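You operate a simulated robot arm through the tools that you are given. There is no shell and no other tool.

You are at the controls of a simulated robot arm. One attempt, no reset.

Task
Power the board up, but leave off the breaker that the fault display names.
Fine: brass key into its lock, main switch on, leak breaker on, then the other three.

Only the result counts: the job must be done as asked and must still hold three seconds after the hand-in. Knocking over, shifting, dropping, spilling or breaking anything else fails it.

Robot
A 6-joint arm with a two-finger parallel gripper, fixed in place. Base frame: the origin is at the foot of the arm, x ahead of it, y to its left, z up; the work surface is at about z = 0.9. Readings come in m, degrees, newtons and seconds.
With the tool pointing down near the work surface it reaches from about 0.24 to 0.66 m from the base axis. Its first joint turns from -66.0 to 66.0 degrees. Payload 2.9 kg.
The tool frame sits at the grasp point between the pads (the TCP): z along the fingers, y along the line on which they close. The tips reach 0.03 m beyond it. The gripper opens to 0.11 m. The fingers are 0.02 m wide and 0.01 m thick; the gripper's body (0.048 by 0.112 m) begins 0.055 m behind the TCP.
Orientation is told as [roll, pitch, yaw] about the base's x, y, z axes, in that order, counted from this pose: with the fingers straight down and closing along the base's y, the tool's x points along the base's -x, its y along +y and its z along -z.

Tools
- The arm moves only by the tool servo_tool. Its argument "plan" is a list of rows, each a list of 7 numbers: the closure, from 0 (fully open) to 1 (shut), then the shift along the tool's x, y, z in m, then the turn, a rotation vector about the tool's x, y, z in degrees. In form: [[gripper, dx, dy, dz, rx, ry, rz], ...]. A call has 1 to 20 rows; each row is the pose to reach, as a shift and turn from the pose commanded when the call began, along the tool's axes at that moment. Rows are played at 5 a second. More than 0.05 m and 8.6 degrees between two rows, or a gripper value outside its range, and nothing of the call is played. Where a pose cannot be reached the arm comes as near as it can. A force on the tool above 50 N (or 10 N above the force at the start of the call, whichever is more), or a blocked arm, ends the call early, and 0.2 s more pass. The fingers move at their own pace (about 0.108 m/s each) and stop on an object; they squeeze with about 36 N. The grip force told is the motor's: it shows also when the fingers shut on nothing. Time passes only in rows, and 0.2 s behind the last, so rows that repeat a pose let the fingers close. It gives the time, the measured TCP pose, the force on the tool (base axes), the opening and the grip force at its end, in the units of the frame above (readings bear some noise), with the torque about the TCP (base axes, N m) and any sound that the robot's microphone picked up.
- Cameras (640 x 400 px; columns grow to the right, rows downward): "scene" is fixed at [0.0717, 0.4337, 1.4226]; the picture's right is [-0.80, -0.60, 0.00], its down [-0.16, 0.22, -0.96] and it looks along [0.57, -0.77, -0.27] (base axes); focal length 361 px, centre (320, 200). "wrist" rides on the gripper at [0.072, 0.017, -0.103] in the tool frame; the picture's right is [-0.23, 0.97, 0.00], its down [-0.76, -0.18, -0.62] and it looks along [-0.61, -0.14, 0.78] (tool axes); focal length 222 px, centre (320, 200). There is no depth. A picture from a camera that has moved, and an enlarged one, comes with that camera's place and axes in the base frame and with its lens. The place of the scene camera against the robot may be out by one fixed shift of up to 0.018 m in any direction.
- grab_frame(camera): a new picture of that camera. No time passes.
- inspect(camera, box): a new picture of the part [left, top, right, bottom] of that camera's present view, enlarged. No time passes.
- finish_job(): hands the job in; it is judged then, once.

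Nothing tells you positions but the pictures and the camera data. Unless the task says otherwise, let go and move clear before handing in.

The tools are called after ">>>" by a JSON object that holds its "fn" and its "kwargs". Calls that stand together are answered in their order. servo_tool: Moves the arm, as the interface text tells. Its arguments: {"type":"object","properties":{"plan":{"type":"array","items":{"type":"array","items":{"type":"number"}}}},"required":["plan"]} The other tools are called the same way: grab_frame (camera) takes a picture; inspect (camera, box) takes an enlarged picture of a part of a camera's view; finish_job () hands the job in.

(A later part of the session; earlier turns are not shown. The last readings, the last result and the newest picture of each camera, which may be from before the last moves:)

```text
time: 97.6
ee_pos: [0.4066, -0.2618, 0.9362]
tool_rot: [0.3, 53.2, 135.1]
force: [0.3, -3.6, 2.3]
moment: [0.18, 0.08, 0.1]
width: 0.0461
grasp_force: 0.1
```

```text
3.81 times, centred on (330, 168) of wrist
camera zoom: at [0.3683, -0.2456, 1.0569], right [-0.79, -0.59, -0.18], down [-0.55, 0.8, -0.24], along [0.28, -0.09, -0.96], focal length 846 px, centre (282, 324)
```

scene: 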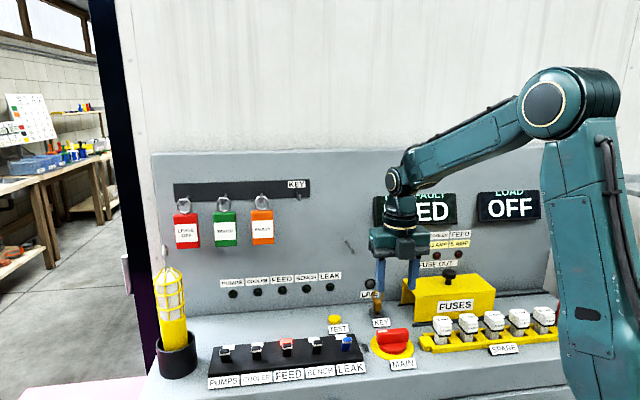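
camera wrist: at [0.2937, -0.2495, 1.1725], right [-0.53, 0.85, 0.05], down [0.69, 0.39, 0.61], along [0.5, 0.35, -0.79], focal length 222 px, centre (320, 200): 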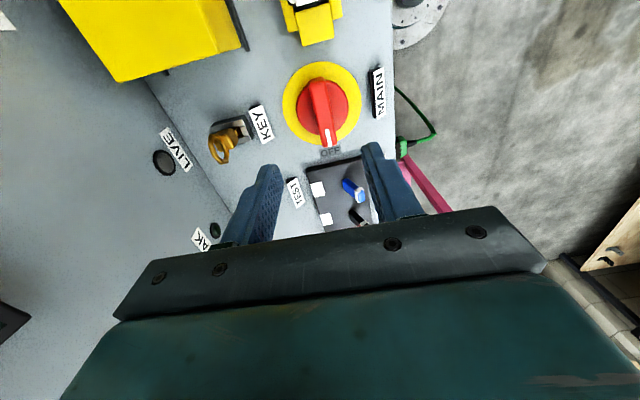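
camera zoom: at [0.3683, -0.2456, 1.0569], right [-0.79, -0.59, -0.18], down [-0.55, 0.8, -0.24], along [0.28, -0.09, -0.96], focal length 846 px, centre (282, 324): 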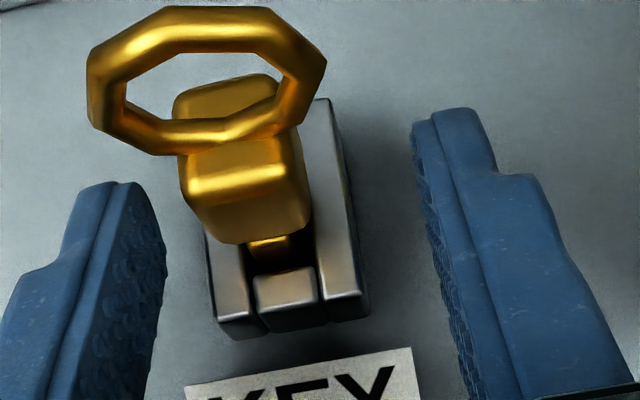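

Key released. My commanded pose is a little low, so I'll rise a few millimetres first, then withdraw along the finger axis and up.

>>> {"fn": "servo_tool", "kwargs": {"plan": [[0.55, 0.0064, 0, -0.0048, 0, 0, 0], [0.55, 0.0064, 0, -0.0223, 0, 0, 0], [0.55, 0.0064, 0, -0.0398, 0, 0, 0], [0.55, 0.0304, 0, -0.0578, 0, 0, 0], [0.55, 0.0544, 0, -0.0758, 0, 0, 0]]}}

>>> {"fn": "inspect", "kwargs": {"camera": "wrist", "box": [290, 120, 370, 210]}}

>>> {"fn": "inspect", "kwargs": {"camera": "scene", "box": [370, 298, 392, 318]}}

>>> {"fn": "grab_frame", "kwargs": {"camera": "scene"}}

```text
time: 98.8
ee_pos: [0.3876, -0.2389, 1.0275]
tool_rot: [0.0, 53.5, 134.9]
force: [0.4, -0.5, -0.2]
moment: [-0.04, -0.01, -0.03]
width: 0.0498
grasp_force: 0.0
```

```text
4.44 times, centred on (330, 165) of wrist
camera zoom: at [0.348, -0.2227, 1.1478], right [-0.78, -0.59, -0.18], down [-0.55, 0.8, -0.24], along [0.29, -0.09, -0.95], focal length 987 px, centre (276, 356)
```

zoom: 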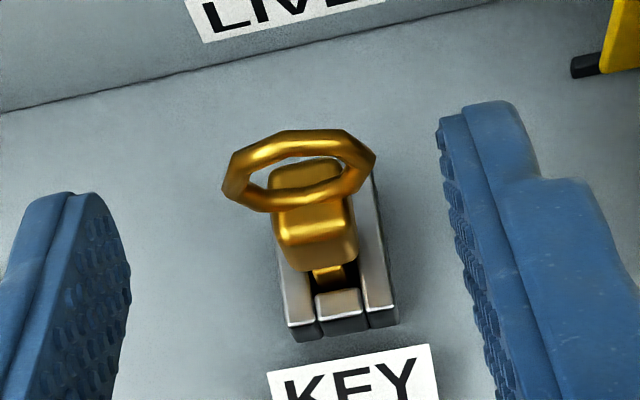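

```text
16.00 times, centred on (381, 308) of scene
camera zoom: at [0.0717, 0.4338, 1.4226], right [-0.8, -0.6, 0.0], down [-0.16, 0.22, -0.96], along [0.57, -0.77, -0.27], focal length 5770 px, centre (-656, -1528)
```

zoom: 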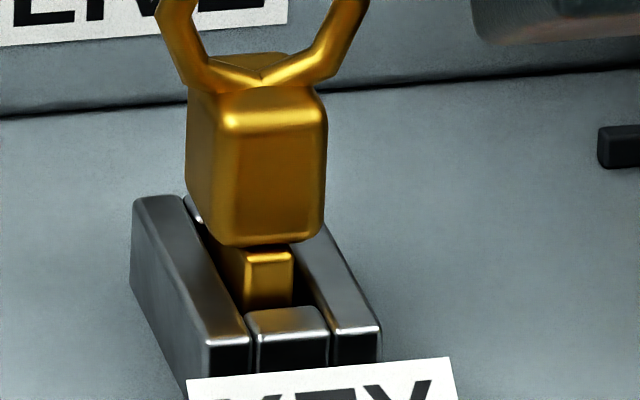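

```text
taken
```

scene: 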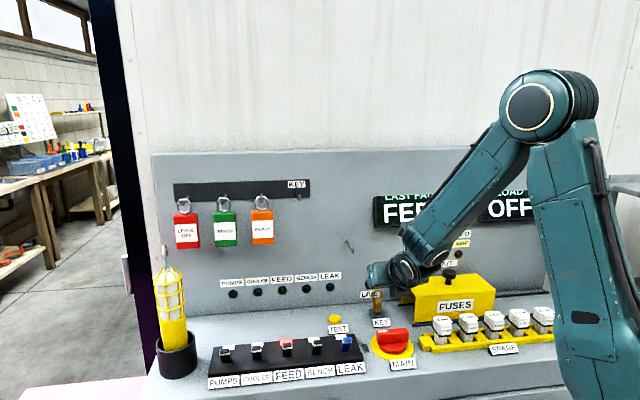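

Clues so far: clockwise gives ~4° of soft play and counter-clockwise none, so clockwise is ON but the interlock still holds. I'll re-grip the key and feel around the slot floor for a deeper seat.

>>> {"fn": "servo_tool", "kwargs": {"plan": [[0.58, -0.0237, -0.0007, 0.0136, 0, 0, 0], [0.58, -0.0474, -0.0014, 0.0272, 0, 0, 0], [0.58, -0.0474, -0.0014, 0.0439, 0, 0, 0], [0.58, -0.0474, -0.0014, 0.0606, 0, 0, 0], [0.58, -0.0474, -0.0014, 0.0772, 0, 0, 0], [0.7, -0.0474, -0.0014, 0.0772, 0, 0, 0], [0.78, -0.0474, -0.0014, 0.0772, 0, 0, 0], [0.82, -0.0474, -0.0014, 0.0772, 0, 0, 0], [0.86, -0.0474, -0.0014, 0.0772, 0, 0, 0], [1, -0.0474, -0.0014, 0.0772, 0, 0, 0], [1, -0.0474, -0.0014, 0.0772, 0, 0, 0]]}}

>>> {"fn": "inspect", "kwargs": {"camera": "wrist", "box": [280, 115, 380, 220]}}

>>> {"fn": "inspect", "kwargs": {"camera": "scene", "box": [360, 285, 420, 345]}}

```text
time: 101.2
ee_pos: [0.4155, -0.2639, 0.9449]
tool_rot: [0.1, 53.5, 135.0]
force: [-4.8, -4.1, -1.6]
moment: [-0.16, 0.2, -0.06]
width: 0.0172
grasp_force: 36.0
```

```text
3.81 times, centred on (330, 168) of wrist
camera zoom: at [0.3759, -0.247, 1.0647], right [-0.78, -0.59, -0.18], down [-0.55, 0.8, -0.24], along [0.29, -0.09, -0.95], focal length 846 px, centre (282, 324)
```

zoom: 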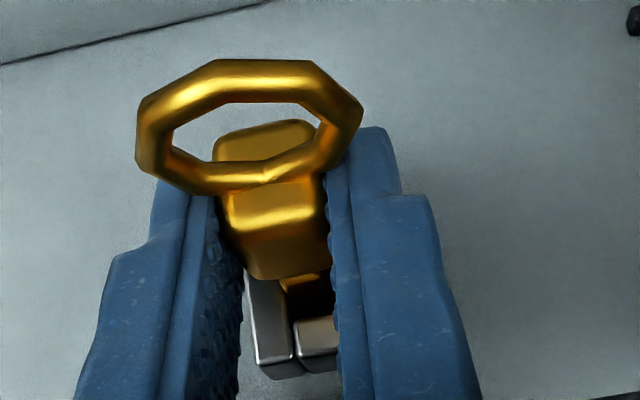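

```text
6.67 times, centred on (390, 315) of scene
camera zoom: at [0.0717, 0.4336, 1.4227], right [-0.8, -0.6, 0.0], down [-0.16, 0.22, -0.96], along [0.57, -0.77, -0.27], focal length 2404 px, centre (-147, -567)
```

zoom: 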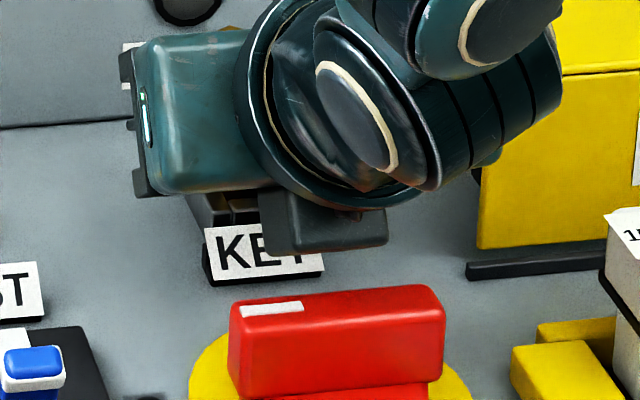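

The blade is pushing on the left wall; I'll centre it, press lightly, and slide it within the slot to feel for any deeper pocket.

>>> {"fn": "servo_tool", "kwargs": {"plan": [[1, 0, 0.001, 0, 0, 0, 0], [1, 0, 0.0022, 0, 0, 0, 0], [1, -0.0012, 0.0022, 0.0009, 0, 0, 0], [1, -0.0024, 0.0022, 0.0018, 0, 0, 0]]}}

>>> {"fn": "servo_tool", "kwargs": {"plan": [[1, 0, 0.001, 0, 0, 0, 0], [1, 0, 0.002, 0, 0, 0, 0]]}}

>>> {"fn": "servo_tool", "kwargs": {"plan": [[1, 0, -0.002, 0, 0, 0, 0], [1, -0.0009, -0.002, -0.0012, 0, 0, 0], [1, -0.0018, -0.002, -0.0024, 0, 0, 0]]}}

>>> {"fn": "servo_tool", "kwargs": {"plan": [[1, 0.0018, 0, 0.0024, 0, 0, 0], [1, 0.003, 0, 0.004, 0, 0, 0]]}}

```text
time: 102.2
ee_pos: [0.4143, -0.2646, 0.9441]
tool_rot: [-0.3, 54.0, 134.9]
force: [-14.8, 18.6, 29.0]
moment: [0.06, -0.11, 0.04]
width: 0.0169
grasp_force: 35.7
```

```text
time: 102.8
ee_pos: [0.414, -0.2656, 0.9445]
tool_rot: [-0.5, 53.9, 134.8]
force: [-2.5, 23.6, 32.1]
moment: [0.14, -0.57, 0.37]
width: 0.0168
grasp_force: 35.9
```

```text
time: 103.6
ee_pos: [0.4125, -0.2661, 0.9439]
tool_rot: [-0.1, 54.1, 134.9]
force: [5.7, -6.1, 21.4]
moment: [-0.63, -0.67, 0.01]
width: 0.0169
grasp_force: 35.9
```

```text
time: 104.2
ee_pos: [0.4149, -0.2672, 0.9409]
tool_rot: [-0.1, 53.6, 134.9]
force: [-9.2, 9.2, 26.9]
moment: [-0.18, -0.12, 0.02]
width: 0.0172
grasp_force: 36.2
```

>>> {"fn": "servo_tool", "kwargs": {"plan": [[1, 0, 0, 0, 0, 0, 0]]}}

>>> {"fn": "inspect", "kwargs": {"camera": "wrist", "box": [280, 115, 380, 220]}}

>>> {"fn": "inspect", "kwargs": {"camera": "scene", "box": [360, 285, 420, 345]}}

```text
time: 104.6
ee_pos: [0.4144, -0.266, 0.9407]
tool_rot: [-0.1, 53.7, 134.9]
force: [-11.4, 12.1, 26.5]
moment: [-0.15, -0.06, -0.01]
width: 0.0171
grasp_force: 35.8
```

```text
3.81 times, centred on (330, 168) of wrist
camera zoom: at [0.3752, -0.25, 1.0604], right [-0.78, -0.59, -0.18], down [-0.55, 0.8, -0.24], along [0.29, -0.09, -0.95], focal length 846 px, centre (282, 324)
```

zoom: 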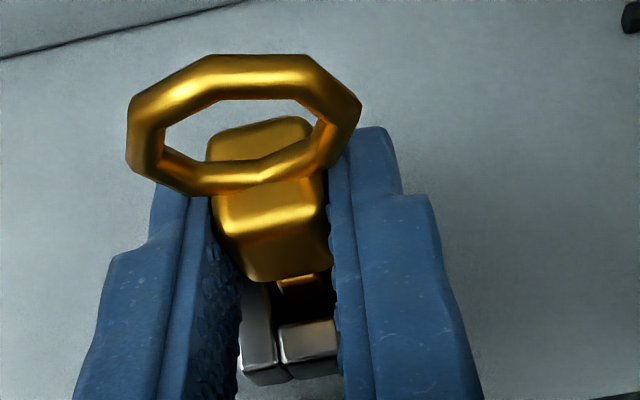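

```text
6.67 times, centred on (390, 315) of scene
camera zoom: at [0.0711, 0.4343, 1.4225], right [-0.8, -0.6, 0.0], down [-0.16, 0.22, -0.96], along [0.57, -0.77, -0.27], focal length 2404 px, centre (-147, -567)
```

zoom: 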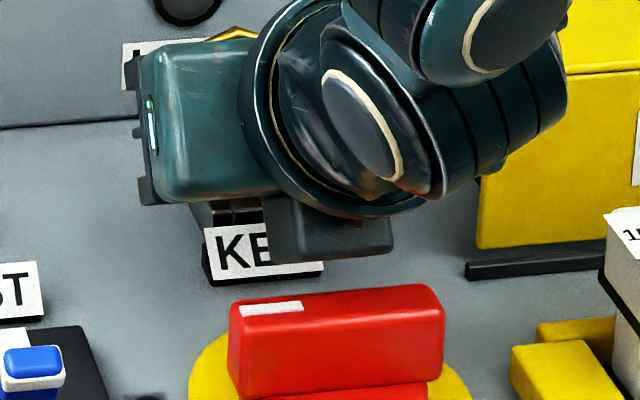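

Interesting: the gripper is ~3.5 mm lower with the key unchanged in the fingers, so the key has just gone deeper after sliding toward the panel. I'll press further here.

>>> {"fn": "servo_tool", "kwargs": {"plan": [[1, -0.0008, 0, 0.0006, 0, 0, 0], [1, -0.0016, 0, 0.0012, 0, 0, 0]]}}

>>> {"fn": "servo_tool", "kwargs": {"plan": [[1, 0.0009, 0, 0.0012, 0, 0, 0], [1, 0.0009, 0, 0.0012, 0, 0, 0]]}}

>>> {"fn": "inspect", "kwargs": {"camera": "wrist", "box": [280, 115, 380, 220]}}

```text
time: 105.2
ee_pos: [0.4151, -0.2659, 0.9417]
tool_rot: [-0.2, 53.7, 134.9]
force: [-13.6, 15.5, 30.2]
moment: [-0.11, -0.01, -0.07]
width: 0.0174
grasp_force: 36.4
```

```text
time: 105.8
ee_pos: [0.4147, -0.2679, 0.9414]
tool_rot: [0.0, 53.7, 134.9]
force: [-22.8, 24.3, 36.2]
moment: [-0.01, 0.09, 0.06]
width: 0.0172
grasp_force: 36.0
```

```text
3.81 times, centred on (330, 168) of wrist
camera zoom: at [0.3753, -0.2503, 1.0603], right [-0.78, -0.59, -0.18], down [-0.55, 0.8, -0.24], along [0.29, -0.09, -0.95], focal length 846 px, centre (282, 324)
```

zoom: 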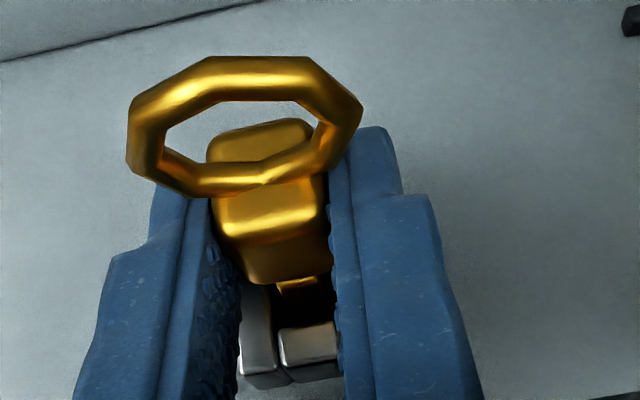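

>>> {"fn": "servo_tool", "kwargs": {"plan": [[1, 0.0005, 0, -0.0022, 0, 0, 0], [1, 0.001, 0, -0.0045, 0, 0, 0], [1, 0.001, 0, -0.0045, 0, 0, 0]]}}

>>> {"fn": "servo_tool", "kwargs": {"plan": [[1, 0, 0, 0, 0, 0, 0]]}}

```text
time: 106.6
ee_pos: [0.4128, -0.2666, 0.9416]
tool_rot: [-0.1, 53.4, 134.9]
force: [-0.4, -0.2, 0.1]
moment: [0.01, 0.03, -0.03]
width: 0.0173
grasp_force: 36.0
```

```text
time: 107.0
ee_pos: [0.4127, -0.2664, 0.9421]
tool_rot: [0.0, 53.6, 134.9]
force: [0.6, -0.8, -0.1]
moment: [0.03, 0.04, 0.0]
width: 0.0177
grasp_force: 36.0
```

>>> {"fn": "inspect", "kwargs": {"camera": "wrist", "box": [280, 115, 380, 220]}}

>>> {"fn": "servo_tool", "kwargs": {"plan": [[1, -0.0008, 0, 0.0006, 0, 0, 0], [1, -0.0016, 0, 0.0012, 0, 0, 0]]}}

>>> {"fn": "inspect", "kwargs": {"camera": "wrist", "box": [280, 115, 380, 220]}}

```text
3.81 times, centred on (330, 168) of wrist
camera zoom: at [0.374, -0.2492, 1.0622], right [-0.78, -0.59, -0.18], down [-0.55, 0.8, -0.24], along [0.29, -0.09, -0.95], focal length 846 px, centre (282, 324)
```

zoom: 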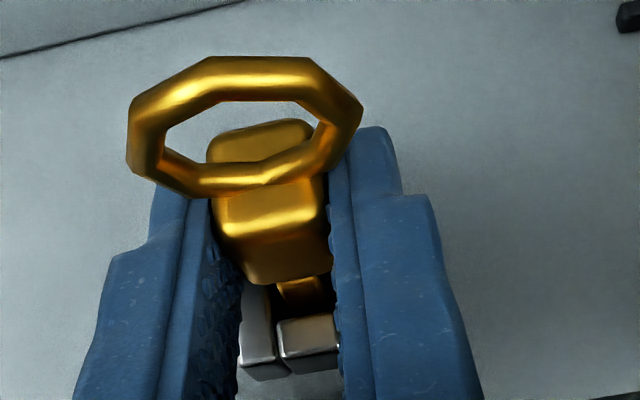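

```text
time: 107.6
ee_pos: [0.4135, -0.2663, 0.9414]
tool_rot: [-0.1, 53.6, 135.0]
force: [0.2, 0.4, 0.1]
moment: [0.03, -0.01, -0.03]
width: 0.0174
grasp_force: 36.5
```

```text
3.81 times, centred on (330, 168) of wrist
camera zoom: at [0.3742, -0.2494, 1.0605], right [-0.78, -0.59, -0.18], down [-0.55, 0.8, -0.24], along [0.29, -0.09, -0.95], focal length 846 px, centre (282, 324)
```

zoom: 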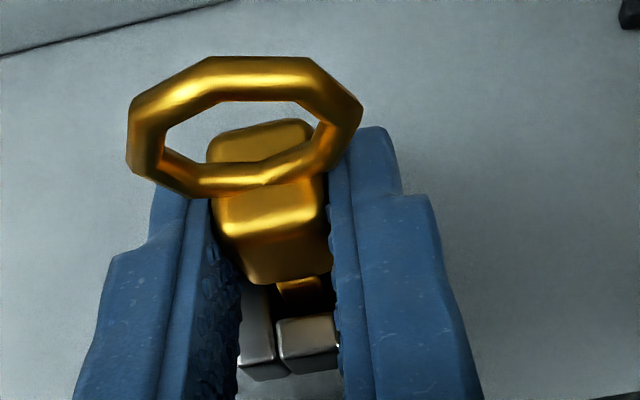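

>>> {"fn": "servo_tool", "kwargs": {"plan": [[1, -0.0008, 0, 0.0006, 0, 0, 0], [1, -0.0008, 0, 0.0006, 0, 0, 0]]}}

>>> {"fn": "servo_tool", "kwargs": {"plan": [[1, -0.0008, 0, 0.0006, 0, 0, 0], [1, -0.0008, 0, 0.0006, 0, 0, 0]]}}

>>> {"fn": "servo_tool", "kwargs": {"plan": [[1, -0.0008, 0, 0.0006, 0, 0, 0], [1, -0.0008, 0, 0.0006, 0, 0, 0]]}}

>>> {"fn": "inspect", "kwargs": {"camera": "wrist", "box": [280, 115, 380, 220]}}

```text
time: 108.2
ee_pos: [0.4144, -0.2652, 0.941]
tool_rot: [-0.2, 53.8, 134.9]
force: [-1.7, -0.2, 7.9]
moment: [-0.22, -0.03, -0.01]
width: 0.0171
grasp_force: 36.2
```

```text
time: 108.8
ee_pos: [0.4146, -0.2655, 0.9409]
tool_rot: [-0.2, 53.9, 134.9]
force: [1.0, -4.0, 18.1]
moment: [-0.41, -0.17, -0.01]
width: 0.0171
grasp_force: 35.8
```

```text
time: 109.4
ee_pos: [0.4134, -0.2656, 0.941]
tool_rot: [-0.3, 54.1, 135.0]
force: [-1.7, -3.5, 30.3]
moment: [-0.62, -0.27, -0.38]
width: 0.0171
grasp_force: 36.2
```

```text
3.81 times, centred on (330, 168) of wrist
camera zoom: at [0.3735, -0.2487, 1.0599], right [-0.78, -0.59, -0.19], down [-0.55, 0.8, -0.25], along [0.3, -0.09, -0.95], focal length 846 px, centre (282, 324)
```

zoom: 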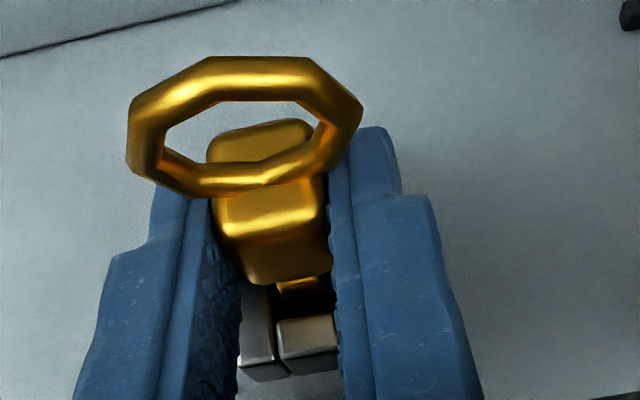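

Floor again. I'll unload fully, then release slowly and re-measure how deep the key sits.

>>> {"fn": "servo_tool", "kwargs": {"plan": [[1, 0.0008, 0, -0.0006, 0, 0, 0], [1, 0.0016, 0, -0.0012, 0, 0, 0], [1, 0.0022, 0, -0.0016, 0, 0, 0], [1, 0.0022, 0, -0.0016, 0, 0, 0]]}}

>>> {"fn": "servo_tool", "kwargs": {"plan": [[0.85, 0, 0, 0, 0, 0, 0], [0.845, 0, 0, 0, 0, 0, 0], [0.84, 0, 0, 0, 0, 0, 0], [0.835, 0, 0, 0, 0, 0, 0], [0.83, 0, 0, 0, 0, 0, 0], [0.82, 0, 0, 0, 0, 0, 0], [0.8, 0, 0, 0, 0, 0, 0], [0.75, 0, 0, 0, 0, 0, 0], [0.65, 0, 0, 0, 0, 0, 0], [0.58, 0, 0, 0, 0, 0, 0]]}}

>>> {"fn": "inspect", "kwargs": {"camera": "wrist", "box": [280, 115, 380, 220]}}

>>> {"fn": "servo_tool", "kwargs": {"plan": [[0.55, 0.0024, 0, -0.0018, 0, 0, 0], [0.55, 0.0024, 0, -0.0193, 0, 0, 0], [0.55, 0.0024, 0, -0.0368, 0, 0, 0], [0.55, 0.0264, 0, -0.0548, 0, 0, 0], [0.55, 0.0504, 0, -0.0728, 0, 0, 0]]}}

>>> {"fn": "inspect", "kwargs": {"camera": "scene", "box": [370, 298, 392, 318]}}

>>> {"fn": "inspect", "kwargs": {"camera": "wrist", "box": [300, 130, 360, 205]}}

```text
time: 110.4
ee_pos: [0.414, -0.2664, 0.9402]
tool_rot: [-0.2, 53.6, 134.9]
force: [1.3, -2.9, 20.6]
moment: [-0.43, -0.23, -0.13]
width: 0.0171
grasp_force: 35.6
```

```text
time: 112.6
ee_pos: [0.4113, -0.267, 0.9387]
tool_rot: [0.0, 53.2, 135.0]
force: [1.0, 0.4, 0.5]
moment: [-0.01, 0.06, -0.03]
width: 0.0461
grasp_force: 0.0
```

```text
3.81 times, centred on (330, 168) of wrist
camera zoom: at [0.3729, -0.2497, 1.0582], right [-0.79, -0.59, -0.18], down [-0.55, 0.8, -0.24], along [0.29, -0.09, -0.95], focal length 846 px, centre (282, 324)
```

zoom: 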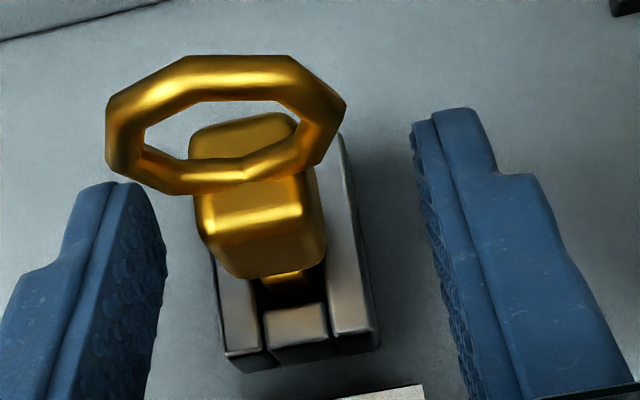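

```text
time: 113.8
ee_pos: [0.3945, -0.2466, 1.0263]
tool_rot: [-0.1, 53.5, 134.9]
force: [0.0, -0.2, 0.0]
moment: [0.02, 0.0, 0.0]
width: 0.0495
grasp_force: 0.1
```

```text
16.00 times, centred on (381, 308) of scene
camera zoom: at [0.0717, 0.4338, 1.4226], right [-0.8, -0.6, 0.0], down [-0.16, 0.22, -0.96], along [0.57, -0.77, -0.27], focal length 5770 px, centre (-656, -1528)
```

zoom: 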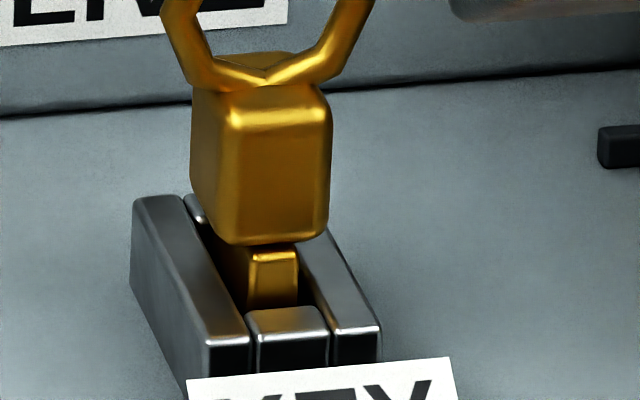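

```text
5.33 times, centred on (330, 168) of wrist
camera zoom: at [0.3547, -0.2301, 1.145], right [-0.78, -0.59, -0.18], down [-0.55, 0.8, -0.24], along [0.29, -0.09, -0.95], focal length 1185 px, centre (267, 373)
```

zoom: 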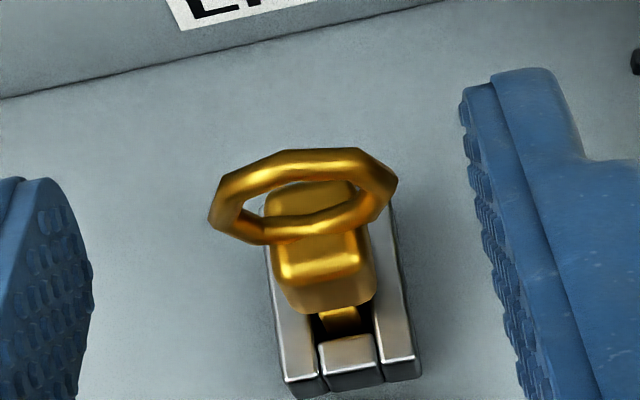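

>>> {"fn": "inspect", "kwargs": {"camera": "wrist", "box": [322, 182, 344, 202]}}

>>> {"fn": "inspect", "kwargs": {"camera": "wrist", "box": [305, 150, 345, 190]}}

```text
16.00 times, centred on (333, 192) of wrist
camera zoom: at [0.3547, -0.2301, 1.145], right [-0.78, -0.59, -0.18], down [-0.55, 0.8, -0.24], along [0.29, -0.09, -0.95], focal length 3554 px, centre (112, 328)
```

zoom: 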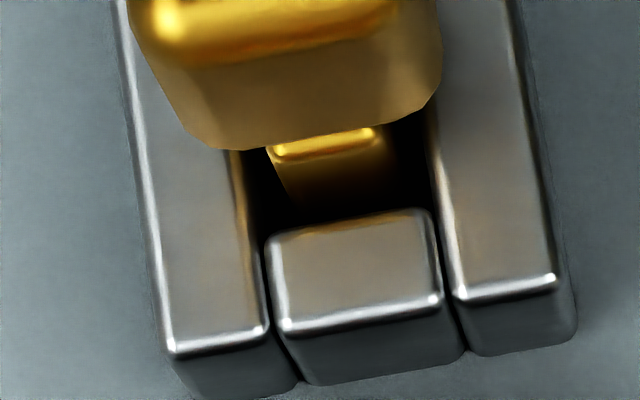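

```text
10.00 times, centred on (325, 170) of wrist
camera zoom: at [0.3547, -0.2301, 1.145], right [-0.78, -0.59, -0.18], down [-0.55, 0.8, -0.24], along [0.29, -0.09, -0.95], focal length 2221 px, centre (270, 500)
```

zoom: 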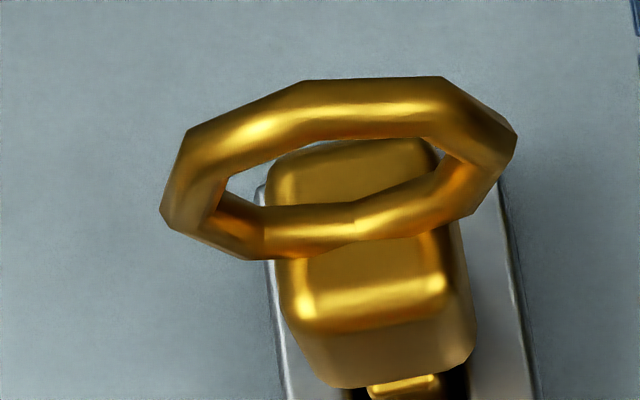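

The key rests properly on the slot floor, upright. I'll test MAIN again from vertical.

>>> {"fn": "servo_tool", "kwargs": {"plan": [[0.5, -0.0004, 0, -0.0079, 0, -5.4, 0], [0.5, -0.0008, 0, -0.0158, 0, -10.7, 0], [0.5, -0.0012, 0, -0.0237, 0, -16.1, 0], [0.5, -0.0017, 0, -0.0316, 0, -21.4, 0], [0.5, -0.0021, 0, -0.0395, 0, -26.8, 0], [0.5, -0.0025, 0, -0.0474, 0, -32.2, 0], [0.5, -0.0029, 0, -0.0553, 0, -37.5, 0], [0.5, -0.0034, 0, -0.0632, 0, -42.9, 0], [0.5, -0.0038, 0, -0.0711, 0, -48.2, 0], [0.5, -0.0042, 0, -0.079, 0, -53.5, 0], [0.5, -0.0042, 0, -0.079, 0, -53.5, 0]]}}

>>> {"fn": "servo_tool", "kwargs": {"plan": [[0.5, 0, 0, 0, 0, 0, 8.2], [0.5, 0, 0, 0, 0, 0, 16.4], [0.5, 0, 0, 0, 0, 0, 24.6], [0.5, 0, 0, 0, 0, 0, 32.8], [0.5, 0, 0, 0, 0, 0, 41], [0.5, 0, 0, 0, 0, 0, 49.2], [0.5, 0, 0, 0, 0, 0, 57.4], [0.5, 0, 0, 0, 0, 0, 65.6], [0.5, 0, 0, 0, 0, 0, 73.8], [0.5, 0, 0, 0, 0, 0, 82], [0.5, 0, 0, 0, 0, 0, 90], [0.5, 0, 0, 0, 0, 0, 90]]}}

```text
time: 116.2
ee_pos: [0.3457, -0.2, 1.0676]
tool_rot: [-0.1, 0.0, 135.0]
force: [-0.2, -0.1, -0.1]
moment: [0.02, 0.02, 0.03]
width: 0.0551
grasp_force: 0.0
```

```text
time: 118.8
ee_pos: [0.347, -0.1992, 1.0683]
tool_rot: [-0.1, 0.0, 44.9]
force: [-0.4, -0.8, -0.4]
moment: [0.0, 0.01, 0.01]
width: 0.0551
grasp_force: 0.0
```

>>> {"fn": "servo_tool", "kwargs": {"plan": [[0.5, 0.001, 0.001, 0.03, 0, 0, 0], [0.5, 0.001, 0.001, 0.06, 0, 0, 0], [0.5, 0.001, 0.001, 0.09, 0, 0, 0], [0.5, 0.001, 0.001, 0.105, 0, 0, 0], [0.5, 0.001, 0.001, 0.119, 0, 0, 0], [0.65, 0.001, 0.001, 0.119, 0, 0, 0], [0.78, 0.001, 0.001, 0.119, 0, 0, 0], [0.85, 0.001, 0.001, 0.119, 0, 0, 0], [1, 0.001, 0.001, 0.119, 0, 0, 0], [1, 0.001, 0.001, 0.119, 0, 0, 0]]}}

>>> {"fn": "servo_tool", "kwargs": {"plan": [[1, 0, 0, 0, 0, 0, 2], [1, 0, 0, 0, 0, 0, 4], [1, 0, 0, 0, 0, 0, 6], [1, 0, 0, 0, 0, 0, 8], [1, 0, 0, 0, 0, 0, 10]]}}

>>> {"fn": "inspect", "kwargs": {"camera": "scene", "box": [340, 270, 450, 370]}}

```text
time: 121.0
ee_pos: [0.3436, -0.1995, 0.9492]
tool_rot: [-0.1, -0.1, 45.0]
force: [7.0, -5.6, -4.9]
moment: [0.06, 0.04, -0.02]
width: 0.0179
grasp_force: 44.9
```

```text
time: 122.2
ee_pos: [0.3446, -0.1999, 0.9507]
tool_rot: [0.0, -0.1, 35.1]
force: [-4.6, -0.5, 17.4]
moment: [-0.15, 0.26, 1.24]
width: 0.0195
grasp_force: 44.7
```

```text
4.00 times, centred on (395, 320) of scene
camera zoom: at [0.0714, 0.4339, 1.4226], right [-0.8, -0.6, 0.0], down [-0.16, 0.22, -0.96], along [0.57, -0.77, -0.27], focal length 1442 px, centre (20, -280)
```

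zoom: 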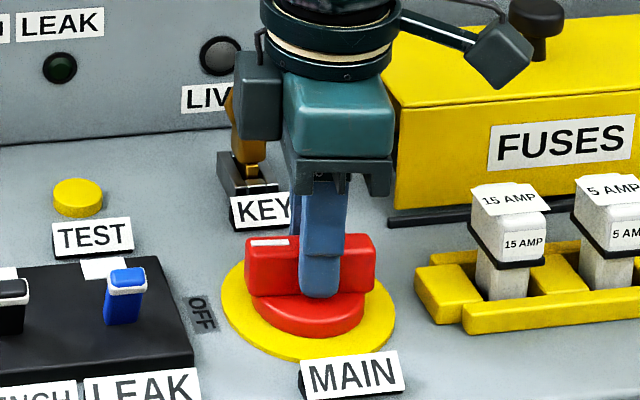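

Still stopped. I'll map the torque against angle in small steps to see whether this is a hard stop, a spring, or just friction.

>>> {"fn": "servo_tool", "kwargs": {"plan": [[1, 0, 0, 0, 0, 0, -4], [1, 0, 0, 0, 0, 0, -8], [1, 0, 0, 0, 0, 0, -10], [1, 0, 0, 0, 0, 0, -10]]}}

>>> {"fn": "servo_tool", "kwargs": {"plan": [[1, 0, 0, 0, 0, 0, 1.5], [1, 0, 0, 0, 0, 0, 1.5]]}}

>>> {"fn": "servo_tool", "kwargs": {"plan": [[1, 0, 0, 0, 0, 0, 1.5], [1, 0, 0, 0, 0, 0, 1.5]]}}

>>> {"fn": "servo_tool", "kwargs": {"plan": [[1, 0, 0, 0, 0, 0, 1.5], [1, 0, 0, 0, 0, 0, 1.5]]}}

>>> {"fn": "servo_tool", "kwargs": {"plan": [[1, 0, 0, 0, 0, 0, 1.5], [1, 0, 0, 0, 0, 0, 1.5]]}}

>>> {"fn": "servo_tool", "kwargs": {"plan": [[1, 0, 0, 0, 0, 0, 2], [1, 0, 0, 0, 0, 0, 2]]}}

```text
time: 123.2
ee_pos: [0.3451, -0.1993, 0.9493]
tool_rot: [-0.1, -0.1, 45.1]
force: [3.8, 8.6, 14.3]
moment: [0.21, 0.08, -0.1]
width: 0.0178
grasp_force: 44.6
```

```text
time: 123.8
ee_pos: [0.345, -0.1981, 0.9487]
tool_rot: [-0.1, 0.0, 43.6]
force: [-3.1, 10.7, 24.0]
moment: [1.0, -0.53, 0.02]
width: 0.0178
grasp_force: 44.7
```

```text
time: 124.4
ee_pos: [0.3446, -0.1998, 0.9495]
tool_rot: [-0.1, -0.2, 42.1]
force: [-5.1, 17.1, 32.3]
moment: [0.48, 0.15, 0.06]
width: 0.0177
grasp_force: 45.0
```

```text
time: 125.0
ee_pos: [0.3454, -0.1977, 0.9492]
tool_rot: [-0.1, -0.1, 40.6]
force: [-5.6, 13.7, 31.9]
moment: [0.48, 0.31, 0.36]
width: 0.018
grasp_force: 45.3
```

```text
time: 125.6
ee_pos: [0.3448, -0.2012, 0.9482]
tool_rot: [0.0, -0.1, 39.1]
force: [-9.1, 11.6, 25.0]
moment: [0.38, 0.01, 1.07]
width: 0.0181
grasp_force: 44.9
```

```text
time: 126.2
ee_pos: [0.3443, -0.2005, 0.9479]
tool_rot: [0.0, 0.0, 37.1]
force: [-3.7, 11.8, 6.4]
moment: [0.07, 0.17, 1.16]
width: 0.0186
grasp_force: 44.6
```

It is a hard stop at about 4.5° clockwise — an interlock limit, so the key really is not registered. I'll release MAIN and go take the key out to look into the slot from above.

>>> {"fn": "servo_tool", "kwargs": {"plan": [[1, 0, 0, 0, 0, 0, -4], [1, 0, 0, 0, 0, 0, -8], [0.8, 0, 0, 0, 0, 0, -8], [0.6, 0, 0, 0, 0, 0, -8], [0.5, 0, 0, 0, 0, 0, -8], [0.5, 0, 0, -0.03, 0, 0, -8], [0.5, 0, 0, -0.07, 0, 0, -8], [0.5, 0, 0, -0.118, 0, 0, -8]]}}

>>> {"fn": "servo_tool", "kwargs": {"plan": [[0.5, 0, 0, 0, 0, 0, -8.2], [0.5, 0, 0, 0, 0, 0, -16.4], [0.5, 0, 0, 0, 0, 0, -24.6], [0.5, 0, 0, 0, 0, 0, -32.8], [0.5, 0, 0, 0, 0, 0, -41], [0.5, 0, 0, 0, 0, 0, -49.2], [0.5, 0, 0, 0, 0, 0, -57.4], [0.5, 0, 0, 0, 0, 0, -65.6], [0.5, 0, 0, 0, 0, 0, -73.8], [0.5, 0, 0, 0, 0, 0, -82], [0.5, 0, 0, 0, 0, 0, -90], [0.5, 0, 0, 0, 0, 0, -90]]}}

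>>> {"fn": "servo_tool", "kwargs": {"plan": [[0.5, 0.0055, 0, 0.0015, 0, 5.4, 0], [0.5, 0.011, 0, 0.003, 0, 10.7, 0], [0.5, 0.0165, 0, 0.0045, 0, 16.1, 0], [0.5, 0.022, 0, 0.006, 0, 21.4, 0], [0.5, 0.0275, 0, 0.0075, 0, 26.8, 0], [0.5, 0.033, 0, 0.009, 0, 32.2, 0], [0.5, 0.0385, 0, 0.0105, 0, 37.5, 0], [0.5, 0.044, 0, 0.012, 0, 42.9, 0], [0.5, 0.0495, 0, 0.0135, 0, 48.2, 0], [0.5, 0.055, 0, 0.015, 0, 53.6, 0], [0.5, 0.055, 0, 0.015, 0, 53.6, 0]]}}

>>> {"fn": "inspect", "kwargs": {"camera": "wrist", "box": [300, 130, 360, 205]}}

```text
time: 128.0
ee_pos: [0.345, -0.1986, 1.0699]
tool_rot: [0.0, -0.1, 45.0]
force: [-0.6, 0.8, 0.5]
moment: [-0.02, 0.02, -0.03]
width: 0.0549
grasp_force: 0.0
```

```text
time: 130.6
ee_pos: [0.3441, -0.2002, 1.0666]
tool_rot: [-0.1, 0.1, 135.1]
force: [-0.5, 0.6, 0.0]
moment: [0.0, 0.01, -0.02]
width: 0.0551
grasp_force: 0.0
```

```text
time: 133.0
ee_pos: [0.3841, -0.2377, 1.0518]
tool_rot: [-0.1, 53.8, 135.0]
force: [-0.7, 0.2, -0.4]
moment: [-0.02, 0.02, -0.01]
width: 0.0552
grasp_force: 0.0
```

```text
5.33 times, centred on (330, 168) of wrist
camera zoom: at [0.3445, -0.2211, 1.1707], right [-0.78, -0.59, -0.18], down [-0.55, 0.8, -0.25], along [0.29, -0.09, -0.95], focal length 1185 px, centre (267, 373)
```

zoom: 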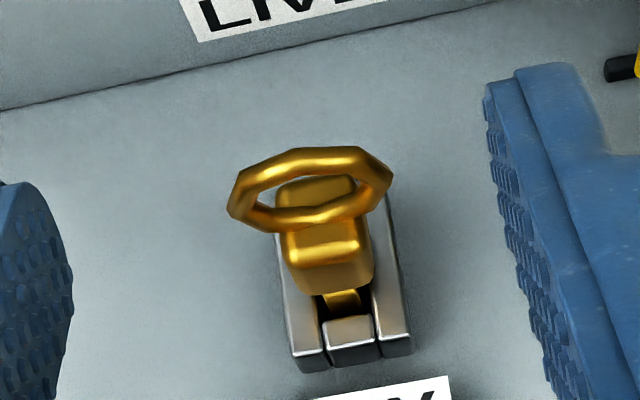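

>>> {"fn": "servo_tool", "kwargs": {"plan": [[0.58, -0.0323, -0.0023, 0.022, 0, 0, 0], [0.58, -0.0646, -0.0023, 0.0439, 0, 0, 0], [0.58, -0.0646, -0.0023, 0.0606, 0, 0, 0], [0.58, -0.0646, -0.0023, 0.0773, 0, 0, 0], [0.58, -0.0646, -0.0023, 0.0939, 0, 0, 0], [0.7, -0.0646, -0.0023, 0.0939, 0, 0, 0], [0.78, -0.0646, -0.0023, 0.0939, 0, 0, 0], [0.82, -0.0646, -0.0023, 0.0939, 0, 0, 0], [0.86, -0.0646, -0.0023, 0.0939, 0, 0, 0], [1, -0.0646, -0.0023, 0.0939, 0, 0, 0], [1, -0.0646, -0.0023, 0.0939, 0, 0, 0]]}}

>>> {"fn": "servo_tool", "kwargs": {"plan": [[1, 0.0081, 0, -0.0059, 0, 0, 0], [1, 0.0242, 0, -0.0178, 0, 0, 0], [1, 0.0403, 0, -0.0296, 0, 0, 0], [1, 0.0564, 0, -0.0414, 0, 0, 0]]}}

>>> {"fn": "grab_frame", "kwargs": {"camera": "wrist"}}

>>> {"fn": "inspect", "kwargs": {"camera": "scene", "box": [350, 270, 430, 345]}}

```text
time: 135.4
ee_pos: [0.4118, -0.2622, 0.9433]
tool_rot: [-0.1, 53.7, 134.8]
force: [1.1, 0.5, 0.1]
moment: [0.02, -0.02, 0.02]
width: 0.017
grasp_force: 35.8
```

```text
time: 136.4
ee_pos: [0.4103, -0.2636, 1.0134]
tool_rot: [-0.2, 53.5, 134.9]
force: [0.1, 0.4, -0.7]
moment: [0.02, -0.01, 0.01]
width: 0.0172
grasp_force: 36.1
```

```text
taken
camera wrist: at [0.3709, -0.2469, 1.133], right [-0.78, -0.59, -0.18], down [-0.55, 0.8, -0.24], along [0.29, -0.09, -0.95], focal length 222 px, centre (320, 200)
```

wrist: 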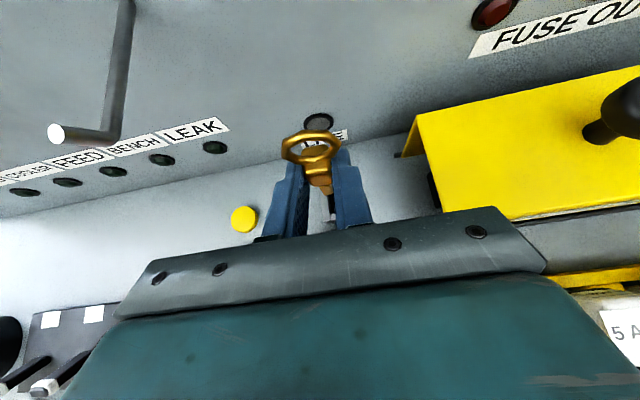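

```text
5.33 times, centred on (390, 308) of scene
camera zoom: at [0.0718, 0.4337, 1.4226], right [-0.8, -0.6, 0.0], down [-0.16, 0.22, -0.96], along [0.57, -0.77, -0.27], focal length 1923 px, centre (-53, -373)
```

zoom: 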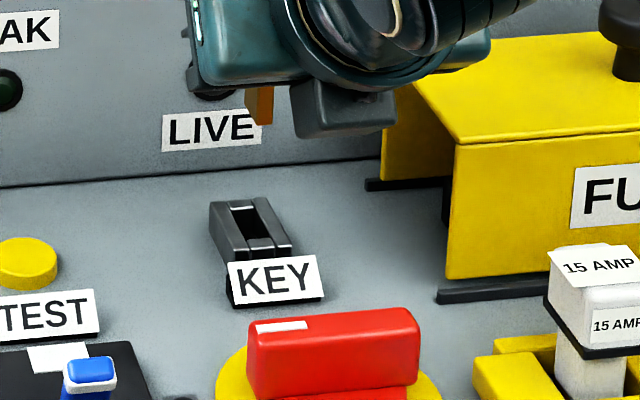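

Key lifted out. I'll slide the gripper 4.5 cm to the right (above the low part of the desk) so the camera can look down into the empty slot.

>>> {"fn": "servo_tool", "kwargs": {"plan": [[1, 0.008, 0.015, -0.006, 0, 0, 0], [1, 0.016, 0.03, -0.012, 0, 0, 0], [1, 0.016, 0.045, -0.012, 0, 0, 0], [1, 0.016, 0.045, -0.012, 0, 0, 0]]}}

>>> {"fn": "grab_frame", "kwargs": {"camera": "wrist"}}

>>> {"fn": "grab_frame", "kwargs": {"camera": "scene"}}

```text
time: 137.4
ee_pos: [0.3798, -0.2956, 1.0332]
tool_rot: [-0.1, 53.7, 135.0]
force: [-0.9, -0.2, 0.1]
moment: [0.04, 0.01, 0.01]
width: 0.017
grasp_force: 36.1
```

```text
taken
camera wrist: at [0.3385, -0.2799, 1.1528], right [-0.78, -0.59, -0.18], down [-0.55, 0.8, -0.24], along [0.29, -0.09, -0.95], focal length 222 px, centre (320, 200)
```

wrist: 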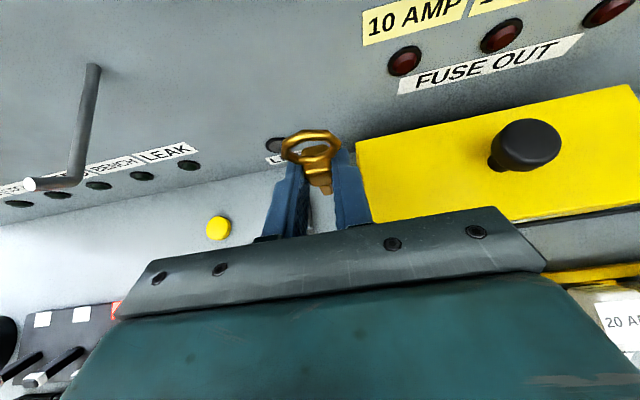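

```text
taken
```

scene: 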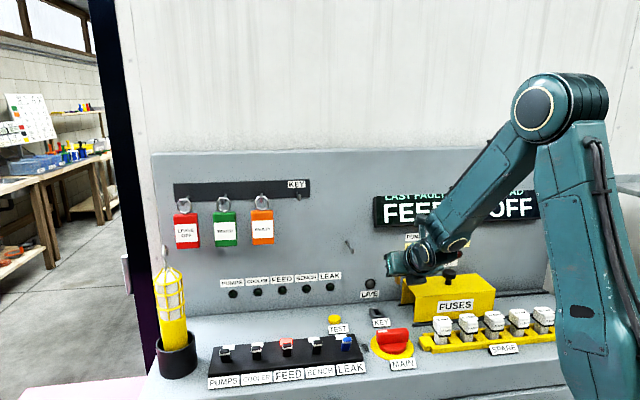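

>>> {"fn": "servo_tool", "kwargs": {"plan": [[1, -0.0102, 0, -0.0392, 0, 0, 0], [1, -0.0102, -0.035, -0.0392, 0, 0, 0], [1, -0.0102, -0.07, -0.0392, 0, 0, 0], [1, -0.0102, -0.1055, -0.0392, 0, 0, 0], [1, -0.0102, -0.1055, -0.0392, 0, 0, 0]]}}

>>> {"fn": "grab_frame", "kwargs": {"camera": "wrist"}}

```text
time: 138.6
ee_pos: [0.4278, -0.1926, 1.048]
tool_rot: [-0.1, 53.7, 134.9]
force: [0.4, -0.2, -0.2]
moment: [-0.01, 0.04, -0.02]
width: 0.0169
grasp_force: 35.5
```

```text
taken
camera wrist: at [0.3885, -0.1761, 1.1674], right [-0.78, -0.59, -0.18], down [-0.55, 0.8, -0.24], along [0.29, -0.09, -0.95], focal length 222 px, centre (320, 200)
```

wrist: 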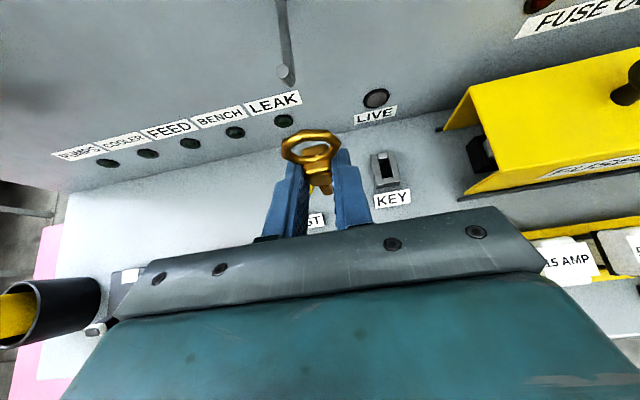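

The lock is in clear view now. I'll zoom fully into the slot, and also at the key in the fingers.

>>> {"fn": "inspect", "kwargs": {"camera": "wrist", "box": [374, 158, 402, 184]}}

>>> {"fn": "inspect", "kwargs": {"camera": "wrist", "box": [360, 140, 420, 215]}}

>>> {"fn": "inspect", "kwargs": {"camera": "scene", "box": [368, 304, 390, 324]}}

>>> {"fn": "inspect", "kwargs": {"camera": "scene", "box": [320, 240, 400, 310]}}

```text
15.38 times, centred on (388, 171) of wrist
camera zoom: at [0.3885, -0.1761, 1.1674], right [-0.78, -0.59, -0.18], down [-0.55, 0.8, -0.24], along [0.29, -0.09, -0.95], focal length 3417 px, centre (-726, 646)
```

zoom: 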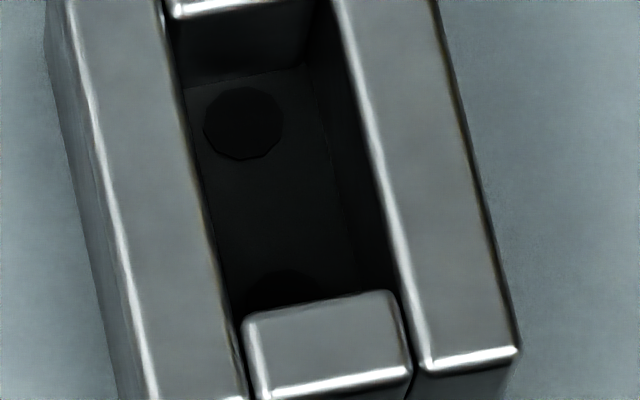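

```text
5.33 times, centred on (390, 178) of wrist
camera zoom: at [0.3885, -0.1761, 1.1674], right [-0.78, -0.59, -0.18], down [-0.55, 0.8, -0.24], along [0.29, -0.09, -0.95], focal length 1185 px, centre (-53, 320)
```

zoom: 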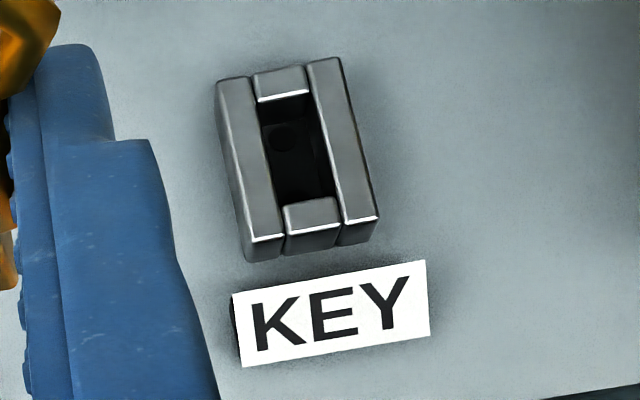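

```text
16.00 times, centred on (379, 314) of scene
camera zoom: at [0.0718, 0.4338, 1.4226], right [-0.8, -0.6, 0.0], down [-0.16, 0.22, -0.96], along [0.57, -0.77, -0.27], focal length 5770 px, centre (-624, -1624)
```

zoom: 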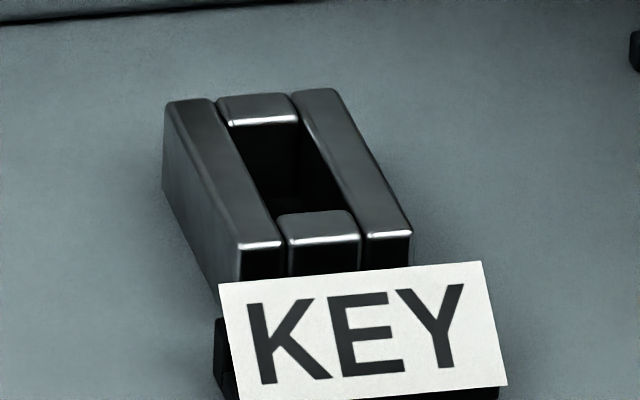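

```text
5.71 times, centred on (360, 275) of scene
camera zoom: at [0.0718, 0.4338, 1.4226], right [-0.8, -0.6, 0.0], down [-0.16, 0.22, -0.96], along [0.57, -0.77, -0.27], focal length 2061 px, centre (91, -229)
```

zoom: 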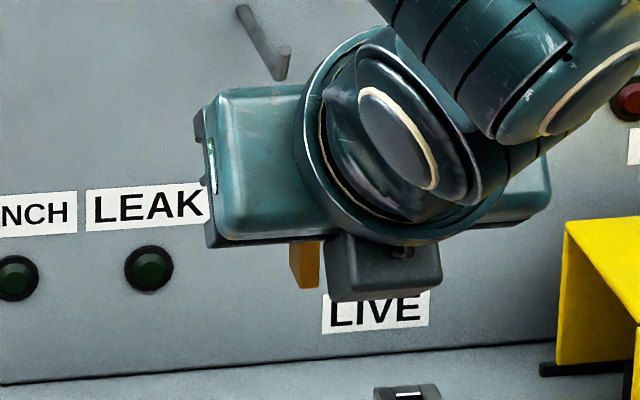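

The slot floor is visible now (z≈0.898, so the blade had indeed been bottoming), with two round marks on it. I'll check how the key sits in the fingers so I can reinsert it accurately.

>>> {"fn": "inspect", "kwargs": {"camera": "wrist", "box": [280, 120, 370, 210]}}

>>> {"fn": "inspect", "kwargs": {"camera": "scene", "box": [350, 262, 376, 284]}}

```text
4.44 times, centred on (325, 165) of wrist
camera zoom: at [0.3885, -0.1761, 1.1674], right [-0.78, -0.59, -0.18], down [-0.55, 0.8, -0.24], along [0.29, -0.09, -0.95], focal length 987 px, centre (298, 356)
```

zoom: 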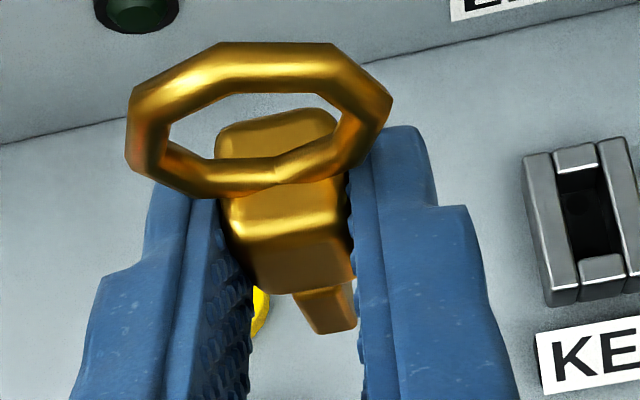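

```text
16.00 times, centred on (363, 273) of scene
camera zoom: at [0.0718, 0.4338, 1.4226], right [-0.8, -0.6, 0.0], down [-0.16, 0.22, -0.96], along [0.57, -0.77, -0.27], focal length 5770 px, centre (-368, -968)
```

zoom: 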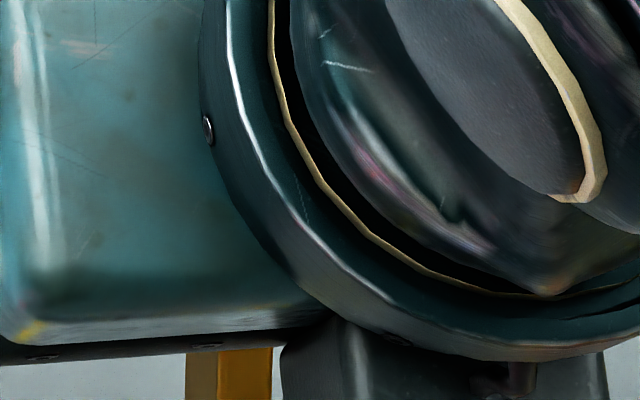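

The key's pose in the fingers is clear. I'll swing back over the slot with the tool at 49° so the key is exactly upright, stopping ~1.5 cm above the slot.

>>> {"fn": "servo_tool", "kwargs": {"plan": [[1, 0, 0.0308, 0, 0, -2.3, 0], [1, 0, 0.0615, 0, 0, -4.7, 0], [1, -0.0117, 0.0615, 0.0252, 0, -4.7, 0], [1, -0.0233, 0.0615, 0.0504, 0, -4.7, 0], [1, -0.035, 0.0615, 0.0756, 0, -4.7, 0], [1, -0.035, 0.0615, 0.0756, 0, -4.7, 0]]}}

>>> {"fn": "inspect", "kwargs": {"camera": "wrist", "box": [290, 120, 370, 220]}}

>>> {"fn": "inspect", "kwargs": {"camera": "scene", "box": [362, 290, 402, 326]}}

```text
time: 140.0
ee_pos: [0.4155, -0.2686, 0.9754]
tool_rot: [-0.2, 49.0, 134.9]
force: [-0.4, 0.7, -0.2]
moment: [-0.01, -0.01, -0.02]
width: 0.0167
grasp_force: 36.0
```

```text
4.00 times, centred on (330, 170) of wrist
camera zoom: at [0.3824, -0.2594, 1.098], right [-0.79, -0.58, -0.17], down [-0.56, 0.81, -0.17], along [0.24, -0.03, -0.97], focal length 888 px, centre (280, 320)
```

zoom: 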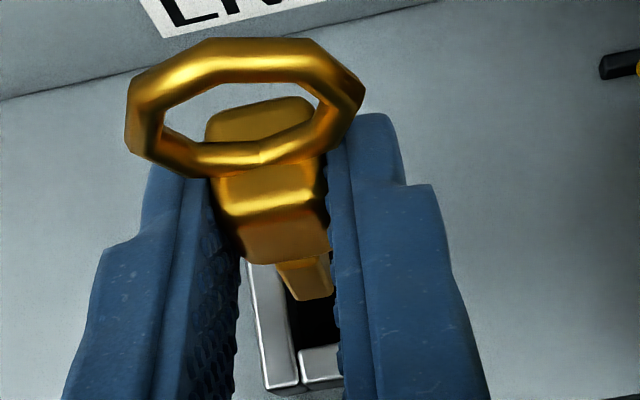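

```text
11.11 times, centred on (382, 308) of scene
camera zoom: at [0.0718, 0.4337, 1.4226], right [-0.8, -0.6, 0.0], down [-0.16, 0.22, -0.96], along [0.57, -0.77, -0.27], focal length 4007 px, centre (-369, -1000)
```

zoom: 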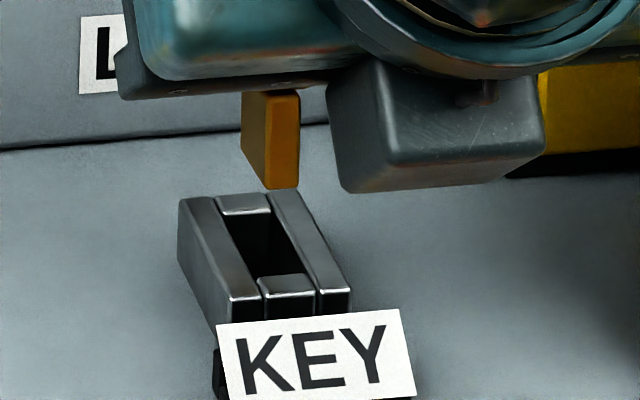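

>>> {"fn": "inspect", "kwargs": {"camera": "scene", "box": [371, 297, 393, 317]}}

```text
16.00 times, centred on (382, 307) of scene
camera zoom: at [0.0718, 0.4337, 1.4226], right [-0.8, -0.6, 0.0], down [-0.16, 0.22, -0.96], along [0.57, -0.77, -0.27], focal length 5770 px, centre (-672, -1512)
```

zoom: 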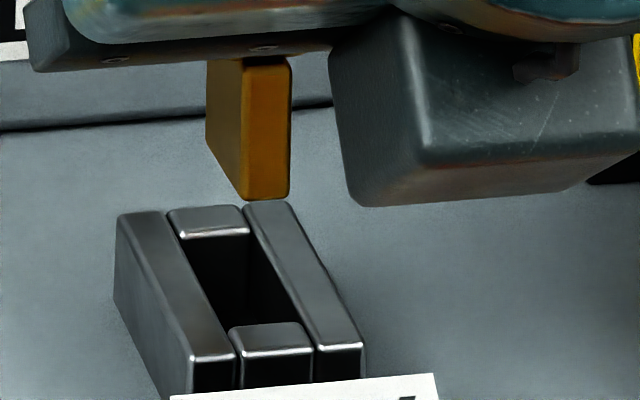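

The key hangs straight in the fingers above the slot. Before reinserting, I want to be sure no breaker state is part of the interlock; I'll zoom on the levers.

>>> {"fn": "inspect", "kwargs": {"camera": "scene", "box": [262, 326, 362, 372]}}

>>> {"fn": "inspect", "kwargs": {"camera": "scene", "box": [206, 330, 306, 386]}}

>>> {"fn": "inspect", "kwargs": {"camera": "scene", "box": [365, 325, 425, 375]}}

```text
6.40 times, centred on (312, 349) of scene
camera zoom: at [0.0718, 0.4337, 1.4226], right [-0.8, -0.6, 0.0], down [-0.16, 0.22, -0.96], along [0.57, -0.77, -0.27], focal length 2308 px, centre (371, -754)
```

zoom: 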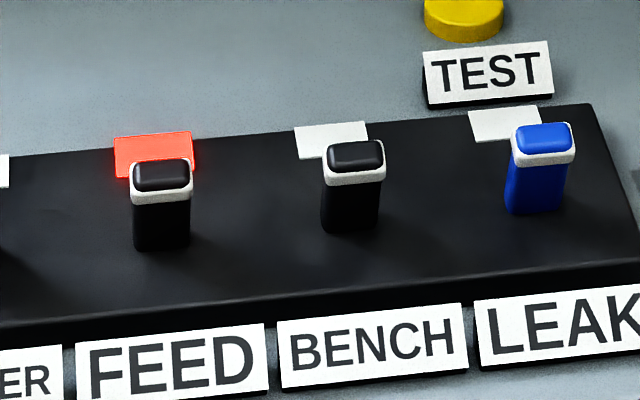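

```text
6.40 times, centred on (256, 358) of scene
camera zoom: at [0.0718, 0.4337, 1.4226], right [-0.8, -0.6, 0.0], down [-0.16, 0.22, -0.96], along [0.57, -0.77, -0.27], focal length 2308 px, centre (730, -811)
```

zoom: 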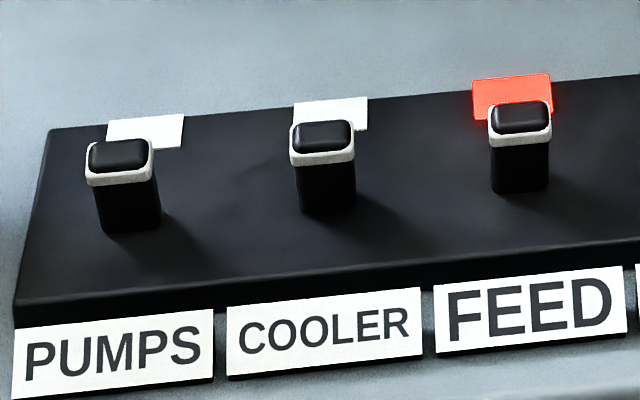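

```text
8.00 times, centred on (395, 350) of scene
camera zoom: at [0.0718, 0.4337, 1.4226], right [-0.8, -0.6, 0.0], down [-0.16, 0.22, -0.96], along [0.57, -0.77, -0.27], focal length 2885 px, centre (-280, -1000)
```

zoom: 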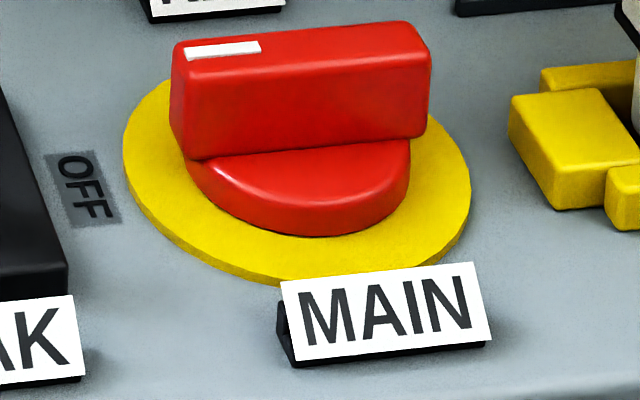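

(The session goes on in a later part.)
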